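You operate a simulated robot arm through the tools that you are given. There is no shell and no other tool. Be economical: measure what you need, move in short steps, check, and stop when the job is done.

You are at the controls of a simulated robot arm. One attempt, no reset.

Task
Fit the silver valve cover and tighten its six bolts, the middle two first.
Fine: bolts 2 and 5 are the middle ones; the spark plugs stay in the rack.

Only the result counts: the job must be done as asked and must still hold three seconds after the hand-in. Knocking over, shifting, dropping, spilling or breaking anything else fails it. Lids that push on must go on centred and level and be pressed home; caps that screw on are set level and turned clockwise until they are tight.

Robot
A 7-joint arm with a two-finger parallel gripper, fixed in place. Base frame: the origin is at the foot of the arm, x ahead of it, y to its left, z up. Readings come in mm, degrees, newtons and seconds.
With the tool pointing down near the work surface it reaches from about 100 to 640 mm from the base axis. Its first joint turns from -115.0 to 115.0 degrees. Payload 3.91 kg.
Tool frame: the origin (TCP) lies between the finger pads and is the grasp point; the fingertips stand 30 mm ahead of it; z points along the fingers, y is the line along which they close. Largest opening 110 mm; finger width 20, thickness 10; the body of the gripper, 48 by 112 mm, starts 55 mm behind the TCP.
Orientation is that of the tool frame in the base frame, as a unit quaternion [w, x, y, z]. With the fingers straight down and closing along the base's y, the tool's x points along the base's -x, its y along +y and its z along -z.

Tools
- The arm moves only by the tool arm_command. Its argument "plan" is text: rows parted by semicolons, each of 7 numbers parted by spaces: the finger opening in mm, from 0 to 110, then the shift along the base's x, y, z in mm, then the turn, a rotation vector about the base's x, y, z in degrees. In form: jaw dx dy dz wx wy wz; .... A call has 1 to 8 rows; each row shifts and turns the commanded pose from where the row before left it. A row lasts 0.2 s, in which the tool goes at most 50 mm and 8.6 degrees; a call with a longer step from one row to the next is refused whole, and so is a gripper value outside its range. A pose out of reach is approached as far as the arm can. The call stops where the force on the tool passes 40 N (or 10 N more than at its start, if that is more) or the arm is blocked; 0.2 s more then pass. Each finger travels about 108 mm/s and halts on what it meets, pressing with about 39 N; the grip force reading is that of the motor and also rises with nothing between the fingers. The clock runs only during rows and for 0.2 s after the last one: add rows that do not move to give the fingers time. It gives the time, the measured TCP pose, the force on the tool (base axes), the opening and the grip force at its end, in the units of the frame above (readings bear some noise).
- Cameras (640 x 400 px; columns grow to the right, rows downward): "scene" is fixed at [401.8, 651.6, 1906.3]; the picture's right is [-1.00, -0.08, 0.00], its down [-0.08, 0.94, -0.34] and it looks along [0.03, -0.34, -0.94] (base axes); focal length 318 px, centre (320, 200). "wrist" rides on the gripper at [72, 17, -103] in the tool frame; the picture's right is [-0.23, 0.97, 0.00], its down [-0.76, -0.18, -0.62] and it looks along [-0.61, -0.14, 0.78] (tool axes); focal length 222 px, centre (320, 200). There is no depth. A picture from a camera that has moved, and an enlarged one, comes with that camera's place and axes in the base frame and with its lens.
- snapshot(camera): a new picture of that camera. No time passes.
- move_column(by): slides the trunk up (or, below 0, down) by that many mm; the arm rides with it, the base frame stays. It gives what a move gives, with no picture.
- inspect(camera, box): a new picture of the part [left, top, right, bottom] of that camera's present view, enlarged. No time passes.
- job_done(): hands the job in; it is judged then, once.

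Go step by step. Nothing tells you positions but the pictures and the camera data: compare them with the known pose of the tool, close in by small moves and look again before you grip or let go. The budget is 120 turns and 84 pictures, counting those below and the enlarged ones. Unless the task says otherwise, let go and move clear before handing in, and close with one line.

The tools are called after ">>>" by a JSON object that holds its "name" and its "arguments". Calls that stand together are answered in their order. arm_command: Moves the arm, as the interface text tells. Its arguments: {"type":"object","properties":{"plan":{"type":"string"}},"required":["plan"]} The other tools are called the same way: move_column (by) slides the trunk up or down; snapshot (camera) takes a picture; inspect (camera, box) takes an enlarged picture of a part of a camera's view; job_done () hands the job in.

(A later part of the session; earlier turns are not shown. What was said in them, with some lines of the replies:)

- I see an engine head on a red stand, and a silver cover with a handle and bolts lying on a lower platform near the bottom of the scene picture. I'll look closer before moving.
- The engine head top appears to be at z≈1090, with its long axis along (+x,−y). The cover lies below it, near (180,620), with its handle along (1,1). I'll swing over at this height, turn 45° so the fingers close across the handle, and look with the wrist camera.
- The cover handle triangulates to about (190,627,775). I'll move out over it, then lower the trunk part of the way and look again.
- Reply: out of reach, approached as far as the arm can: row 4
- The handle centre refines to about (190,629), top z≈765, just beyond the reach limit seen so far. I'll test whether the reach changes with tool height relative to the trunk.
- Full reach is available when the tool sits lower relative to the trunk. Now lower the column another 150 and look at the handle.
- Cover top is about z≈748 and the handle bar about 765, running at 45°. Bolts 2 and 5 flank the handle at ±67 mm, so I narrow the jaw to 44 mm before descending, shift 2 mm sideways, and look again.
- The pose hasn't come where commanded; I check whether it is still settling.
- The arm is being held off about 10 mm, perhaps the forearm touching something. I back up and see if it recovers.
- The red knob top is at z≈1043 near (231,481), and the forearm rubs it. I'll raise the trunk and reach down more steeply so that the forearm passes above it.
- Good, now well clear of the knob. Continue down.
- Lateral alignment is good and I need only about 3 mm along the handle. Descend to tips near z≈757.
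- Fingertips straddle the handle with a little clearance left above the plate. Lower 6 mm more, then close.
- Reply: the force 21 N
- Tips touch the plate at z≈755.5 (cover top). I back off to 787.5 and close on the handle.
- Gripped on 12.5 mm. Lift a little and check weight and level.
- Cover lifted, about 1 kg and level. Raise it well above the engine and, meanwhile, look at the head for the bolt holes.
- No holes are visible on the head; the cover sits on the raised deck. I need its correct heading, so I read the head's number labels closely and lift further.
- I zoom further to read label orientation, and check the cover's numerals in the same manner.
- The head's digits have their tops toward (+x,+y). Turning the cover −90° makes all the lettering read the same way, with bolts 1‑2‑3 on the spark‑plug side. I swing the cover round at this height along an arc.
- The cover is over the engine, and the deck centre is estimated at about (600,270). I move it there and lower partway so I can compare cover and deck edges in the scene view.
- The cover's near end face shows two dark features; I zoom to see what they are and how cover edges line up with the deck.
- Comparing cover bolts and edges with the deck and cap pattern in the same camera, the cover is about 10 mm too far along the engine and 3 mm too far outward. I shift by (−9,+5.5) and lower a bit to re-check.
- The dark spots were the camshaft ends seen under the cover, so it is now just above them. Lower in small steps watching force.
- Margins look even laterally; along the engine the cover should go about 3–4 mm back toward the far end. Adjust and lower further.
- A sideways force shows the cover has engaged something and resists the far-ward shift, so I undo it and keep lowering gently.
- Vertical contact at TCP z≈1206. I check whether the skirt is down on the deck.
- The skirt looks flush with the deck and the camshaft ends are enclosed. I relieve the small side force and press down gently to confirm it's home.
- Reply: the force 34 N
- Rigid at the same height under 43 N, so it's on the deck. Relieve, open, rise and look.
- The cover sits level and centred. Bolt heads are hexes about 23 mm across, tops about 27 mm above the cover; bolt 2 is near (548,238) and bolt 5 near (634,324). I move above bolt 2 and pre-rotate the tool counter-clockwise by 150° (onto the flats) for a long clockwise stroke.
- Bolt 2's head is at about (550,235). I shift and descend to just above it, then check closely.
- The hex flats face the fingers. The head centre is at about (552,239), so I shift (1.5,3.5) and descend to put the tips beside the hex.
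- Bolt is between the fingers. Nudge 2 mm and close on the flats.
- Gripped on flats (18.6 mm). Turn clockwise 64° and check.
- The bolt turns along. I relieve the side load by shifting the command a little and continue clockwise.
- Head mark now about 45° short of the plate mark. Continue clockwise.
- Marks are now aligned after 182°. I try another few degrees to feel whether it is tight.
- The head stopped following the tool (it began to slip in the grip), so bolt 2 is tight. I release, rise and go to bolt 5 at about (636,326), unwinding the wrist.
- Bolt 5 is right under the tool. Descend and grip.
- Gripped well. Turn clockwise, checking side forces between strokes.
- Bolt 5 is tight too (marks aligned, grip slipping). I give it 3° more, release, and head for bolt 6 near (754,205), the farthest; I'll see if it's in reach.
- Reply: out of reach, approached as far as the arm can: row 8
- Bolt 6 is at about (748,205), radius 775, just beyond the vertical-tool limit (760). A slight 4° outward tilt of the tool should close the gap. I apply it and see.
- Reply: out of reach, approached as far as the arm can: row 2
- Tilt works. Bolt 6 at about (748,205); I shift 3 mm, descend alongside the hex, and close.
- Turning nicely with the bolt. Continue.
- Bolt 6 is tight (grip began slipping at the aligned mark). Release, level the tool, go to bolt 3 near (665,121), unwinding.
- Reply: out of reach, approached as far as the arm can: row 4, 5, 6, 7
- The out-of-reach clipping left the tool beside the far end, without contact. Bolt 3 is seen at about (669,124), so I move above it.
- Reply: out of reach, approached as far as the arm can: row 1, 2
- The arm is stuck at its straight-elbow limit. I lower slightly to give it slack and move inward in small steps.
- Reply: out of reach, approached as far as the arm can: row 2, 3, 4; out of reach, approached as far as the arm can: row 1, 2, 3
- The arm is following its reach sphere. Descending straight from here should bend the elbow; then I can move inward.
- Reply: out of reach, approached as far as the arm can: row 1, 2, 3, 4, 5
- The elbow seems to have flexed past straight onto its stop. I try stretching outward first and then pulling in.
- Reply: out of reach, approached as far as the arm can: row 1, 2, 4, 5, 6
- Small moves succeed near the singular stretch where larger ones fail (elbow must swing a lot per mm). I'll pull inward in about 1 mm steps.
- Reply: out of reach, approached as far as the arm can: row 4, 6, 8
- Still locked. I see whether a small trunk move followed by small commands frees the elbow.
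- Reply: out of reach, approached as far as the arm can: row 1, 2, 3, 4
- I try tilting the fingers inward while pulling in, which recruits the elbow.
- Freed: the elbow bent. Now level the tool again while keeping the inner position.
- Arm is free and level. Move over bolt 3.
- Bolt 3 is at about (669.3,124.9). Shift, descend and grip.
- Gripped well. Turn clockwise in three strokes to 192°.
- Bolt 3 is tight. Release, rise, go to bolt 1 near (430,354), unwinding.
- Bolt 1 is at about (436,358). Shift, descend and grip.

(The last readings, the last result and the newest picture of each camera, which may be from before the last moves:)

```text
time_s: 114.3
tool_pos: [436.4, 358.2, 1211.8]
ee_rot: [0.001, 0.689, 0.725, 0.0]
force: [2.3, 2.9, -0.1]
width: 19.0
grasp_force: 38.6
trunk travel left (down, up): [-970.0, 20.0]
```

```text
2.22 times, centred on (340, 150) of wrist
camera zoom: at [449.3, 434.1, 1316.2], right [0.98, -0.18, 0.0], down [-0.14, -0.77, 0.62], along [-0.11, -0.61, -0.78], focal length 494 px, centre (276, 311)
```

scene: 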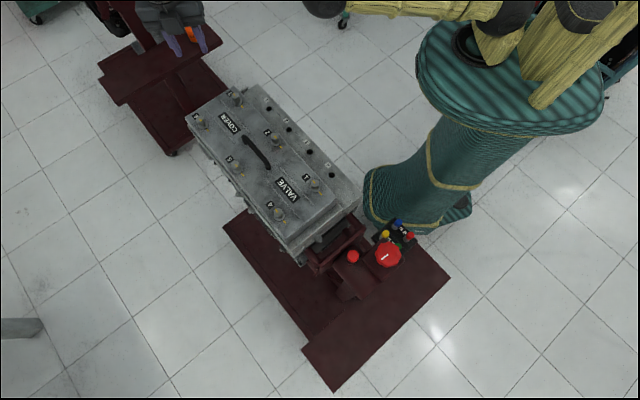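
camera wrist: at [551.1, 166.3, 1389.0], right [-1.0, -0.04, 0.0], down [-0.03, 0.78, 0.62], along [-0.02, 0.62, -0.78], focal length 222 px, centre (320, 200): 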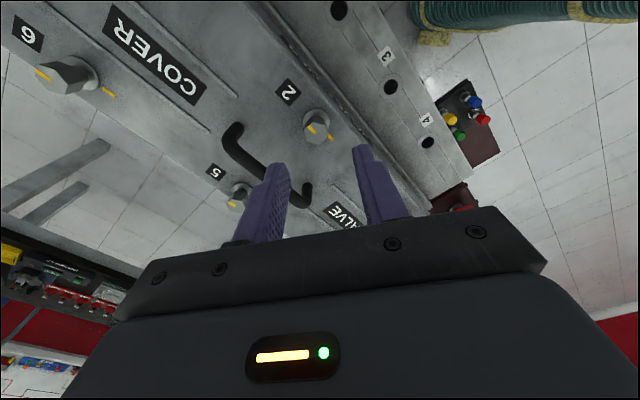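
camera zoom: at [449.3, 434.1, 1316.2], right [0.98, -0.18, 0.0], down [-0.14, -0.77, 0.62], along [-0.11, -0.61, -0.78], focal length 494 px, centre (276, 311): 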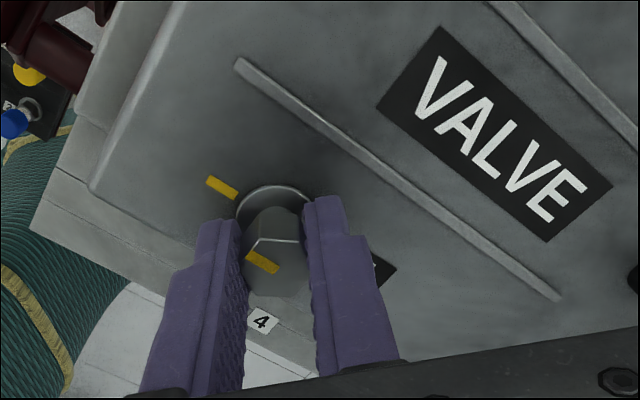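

Bolt 1 is tight. On to bolt 4 near (521,443).

>>> {"name": "arm_command", "arguments": {"plan": "44 0 0 0 0 0 4;44 0 0 0 0 0 4;44 0 0 25 0 0 8;44 0 0 27 0 0 8.5;44 28 28 0 0 0 8.5;44 28 28 0 0 0 8.5;44 29 29 0 0 0 8.5;44 0 0 0 0 0 8.5"}}

>>> {"name": "arm_command", "arguments": {"plan": "44 0 0 0 0 0 8.5;44 0 0 0 0 0 8.5;44 0 0 0 0 0 8.5;44 0 0 0 0 0 8.5;44 0 0 0 0 0 8.5;44 0 0 0 0 0 8.5;44 0 0 0 0 0 8.5;44 0 0 0 0 0 8.5"}}

>>> {"name": "arm_command", "arguments": {"plan": "44 0 0 0 0 0 8.5;44 0 0 0 0 0 8.5;44 0 0 0 0 0 8.5;44 0 0 0 0 0 8.5;44 0 0 0 0 0 8.5;44 0 0 0 0 0 8.5;44 0 0 0 0 0 8.5;44 0 0 0 0 0 6"}}

>>> {"name": "inspect", "arguments": {"camera": "wrist", "box": [200, 40, 460, 240]}}

```text
time_s: 116.1
tool_pos: [520.2, 441.0, 1267.1]
ee_rot: [0.001, 0.244, 0.97, 0.0]
force: [-0.3, -0.1, 0.9]
width: 44.2
grasp_force: 0.0
trunk travel left (down, up): [-970.0, 20.0]
```

```text
time_s: 117.9
tool_pos: [521.2, 442.9, 1264.6]
ee_rot: [0.0, -0.339, 0.941, 0.001]
force: [0.7, -0.6, -0.5]
width: 44.3
grasp_force: 0.1
trunk travel left (down, up): [-970.0, 20.0]
```

```text
time_s: 119.7
tool_pos: [520.3, 442.9, 1264.9]
ee_rot: [0.001, 0.794, -0.607, 0.0]
force: [0.1, -0.5, 0.4]
width: 44.0
grasp_force: 0.1
trunk travel left (down, up): [-970.0, 20.0]
```

```text
2.00 times, centred on (330, 140) of wrist
camera zoom: at [523.8, 370.6, 1368.1], right [-1.0, -0.04, 0.0], down [-0.03, 0.78, 0.62], along [-0.02, 0.62, -0.78], focal length 444 px, centre (300, 320)
```

zoom: 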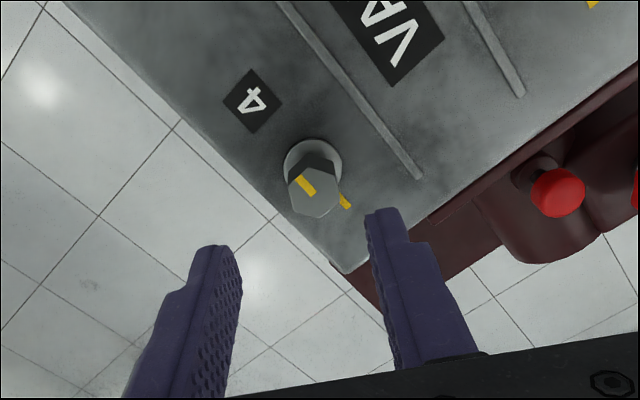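

Bolt 4 is at about (515,437). Shift, descend and grip.

>>> {"name": "arm_command", "arguments": {"plan": "44 -5.5 -5.8 0 0 0 0;44 0 0 -25 0 0 0;44 0 0 -25 0 0 0;44 0 0 -2.5 0 0 0;30 0 0 0 0 0 0;20 0 0 0 0 0 0;10 0 0 0 0 0 0;10 0 0 0 0 0 0"}}

>>> {"name": "inspect", "arguments": {"camera": "wrist", "box": [220, 60, 460, 240]}}

```text
time_s: 121.5
tool_pos: [515.9, 438.3, 1212.4]
ee_rot: [0.0, 0.793, -0.609, -0.001]
force: [-1.0, -1.2, 0.7]
width: 18.7
grasp_force: 38.8
trunk travel left (down, up): [-970.0, 20.0]
```

```text
2.22 times, centred on (340, 150) of wrist
camera zoom: at [518.4, 364.8, 1315.6], right [-1.0, -0.03, 0.0], down [-0.02, 0.78, 0.62], along [-0.02, 0.62, -0.78], focal length 494 px, centre (276, 311)
```

zoom: 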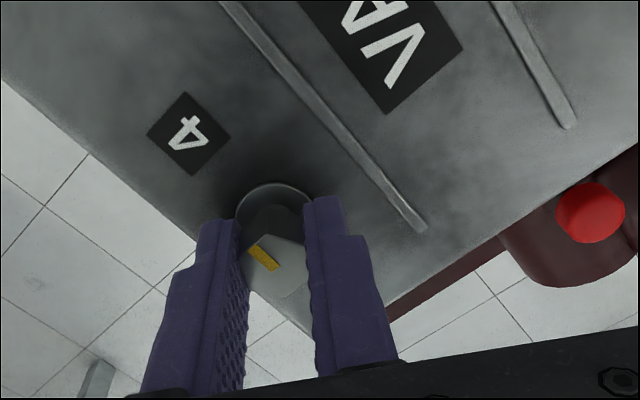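

>>> {"name": "arm_command", "arguments": {"plan": "10 0 0 0 0 0 -8;10 0 0 0 0 0 -8;10 0 0 0 0 0 -8;10 0 0 0 0 0 -8;10 0 0 0 0 0 -8;10 0 0 0 0 0 -8;10 0 0 0 0 0 -8;10 0 0 0 0 0 -8"}}

>>> {"name": "arm_command", "arguments": {"plan": "10 0 0 0 0 0 -8;10 0 0 0 0 0 -8;10 0 0 0 0 0 -8;10 0 0 0 0 0 -8;10 0 0 0 0 0 -8;10 0 0 0 0 0 -8;10 0 0 0 0 0 -8;10 0 0 0 0 0 -8"}}

>>> {"name": "arm_command", "arguments": {"plan": "10 0 0 0 0 0 -8;10 0 0 0 0 0 -8;10 0 0 0 0 0 -8;10 0 0 0 0 0 -8;10 0 0 0 0 0 -8;10 0 0 0 0 0 -8;10 0 0 0 0 0 -8;10 0 0 0 0 0 -8"}}

>>> {"name": "inspect", "arguments": {"camera": "wrist", "box": [220, 60, 460, 240]}}

```text
time_s: 123.3
tool_pos: [515.2, 437.7, 1213.0]
ee_rot: [0.0, -0.348, 0.938, 0.001]
force: [-0.1, 0.1, 0.2]
width: 18.8
grasp_force: 38.7
trunk travel left (down, up): [-970.0, 20.0]
```

```text
time_s: 125.1
tool_pos: [514.3, 437.3, 1212.9]
ee_rot: [0.0, 0.201, 0.98, 0.0]
force: [0.7, 1.3, -0.1]
width: 18.7
grasp_force: 38.9
trunk travel left (down, up): [-970.0, 20.0]
```

```text
time_s: 126.9
tool_pos: [515.1, 438.6, 1212.3]
ee_rot: [0.001, 0.69, 0.724, 0.001]
force: [-0.2, -0.5, 0.6]
width: 19.0
grasp_force: 38.9
trunk travel left (down, up): [-970.0, 20.0]
```

```text
2.22 times, centred on (340, 150) of wrist
camera zoom: at [528.9, 512.3, 1315.9], right [0.98, -0.18, 0.0], down [-0.14, -0.77, 0.62], along [-0.11, -0.61, -0.78], focal length 494 px, centre (276, 311)
```

zoom: 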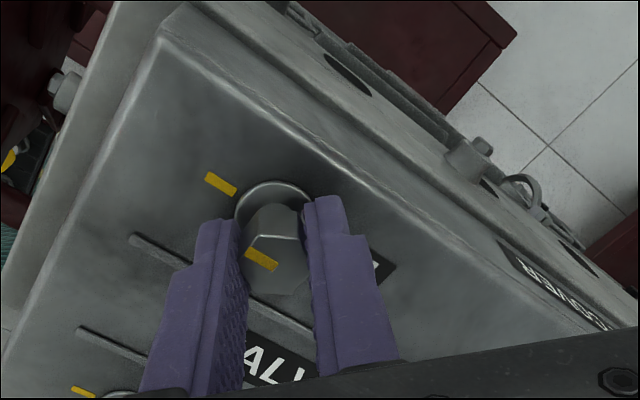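

Bolt 4 is tight as well. Release, rise and move clear, then check all six marks from the scene camera.

>>> {"name": "arm_command", "arguments": {"plan": "44 0 0 0 0 0 4;44 0 0 0 0 0 4;44 0 0 25 0 0 0;44 0 0 40 0 0 0;44 -20 0 40 0 0 0;44 -40 0 20 0 0 0;44 -45 10 0 0 0 0;44 -45 10 0 0 0 0"}}

>>> {"name": "arm_command", "arguments": {"plan": "44 -45 10 0 0 0 0;44 -45 0 0 0 0 0;44 0 0 0 0 0 0"}}

>>> {"name": "inspect", "arguments": {"camera": "scene", "box": [180, 75, 350, 255]}}

```text
time_s: 128.7
tool_pos: [362.4, 458.1, 1338.2]
ee_rot: [0.001, 0.636, 0.772, 0.002]
force: [-0.3, 0.5, 0.6]
width: 44.0
grasp_force: 0.2
trunk travel left (down, up): [-970.0, 20.0]
```

```text
time_s: 129.5
tool_pos: [275.2, 466.4, 1337.3]
ee_rot: [0.001, 0.638, 0.77, 0.0]
force: [0.2, 0.4, -0.1]
width: 44.1
grasp_force: 0.0
trunk travel left (down, up): [-970.0, 20.0]
```

```text
2.22 times, centred on (265, 165) of scene
camera zoom: at [401.8, 651.6, 1906.3], right [-1.0, -0.08, 0.0], down [-0.08, 0.94, -0.34], along [0.03, -0.34, -0.94], focal length 708 px, centre (442, 278)
```

zoom: 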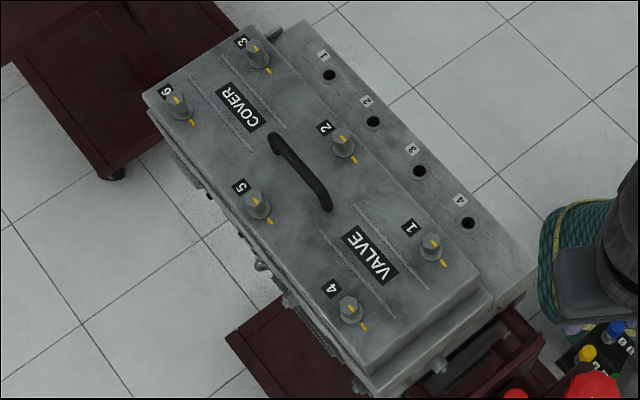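

All six head marks point at their plate marks, the cover sits level on the deck, and the spark plugs are untouched. The arm is clear, so I hand in.

>>> {"name": "job_done", "arguments": {}}

```text
The job is handed in.
```

The valve cover is on the head and all six bolts are tight. I did bolts 2 and 5 first, then 6, 3, 1 and 4. The spark plugs stayed in the rack.
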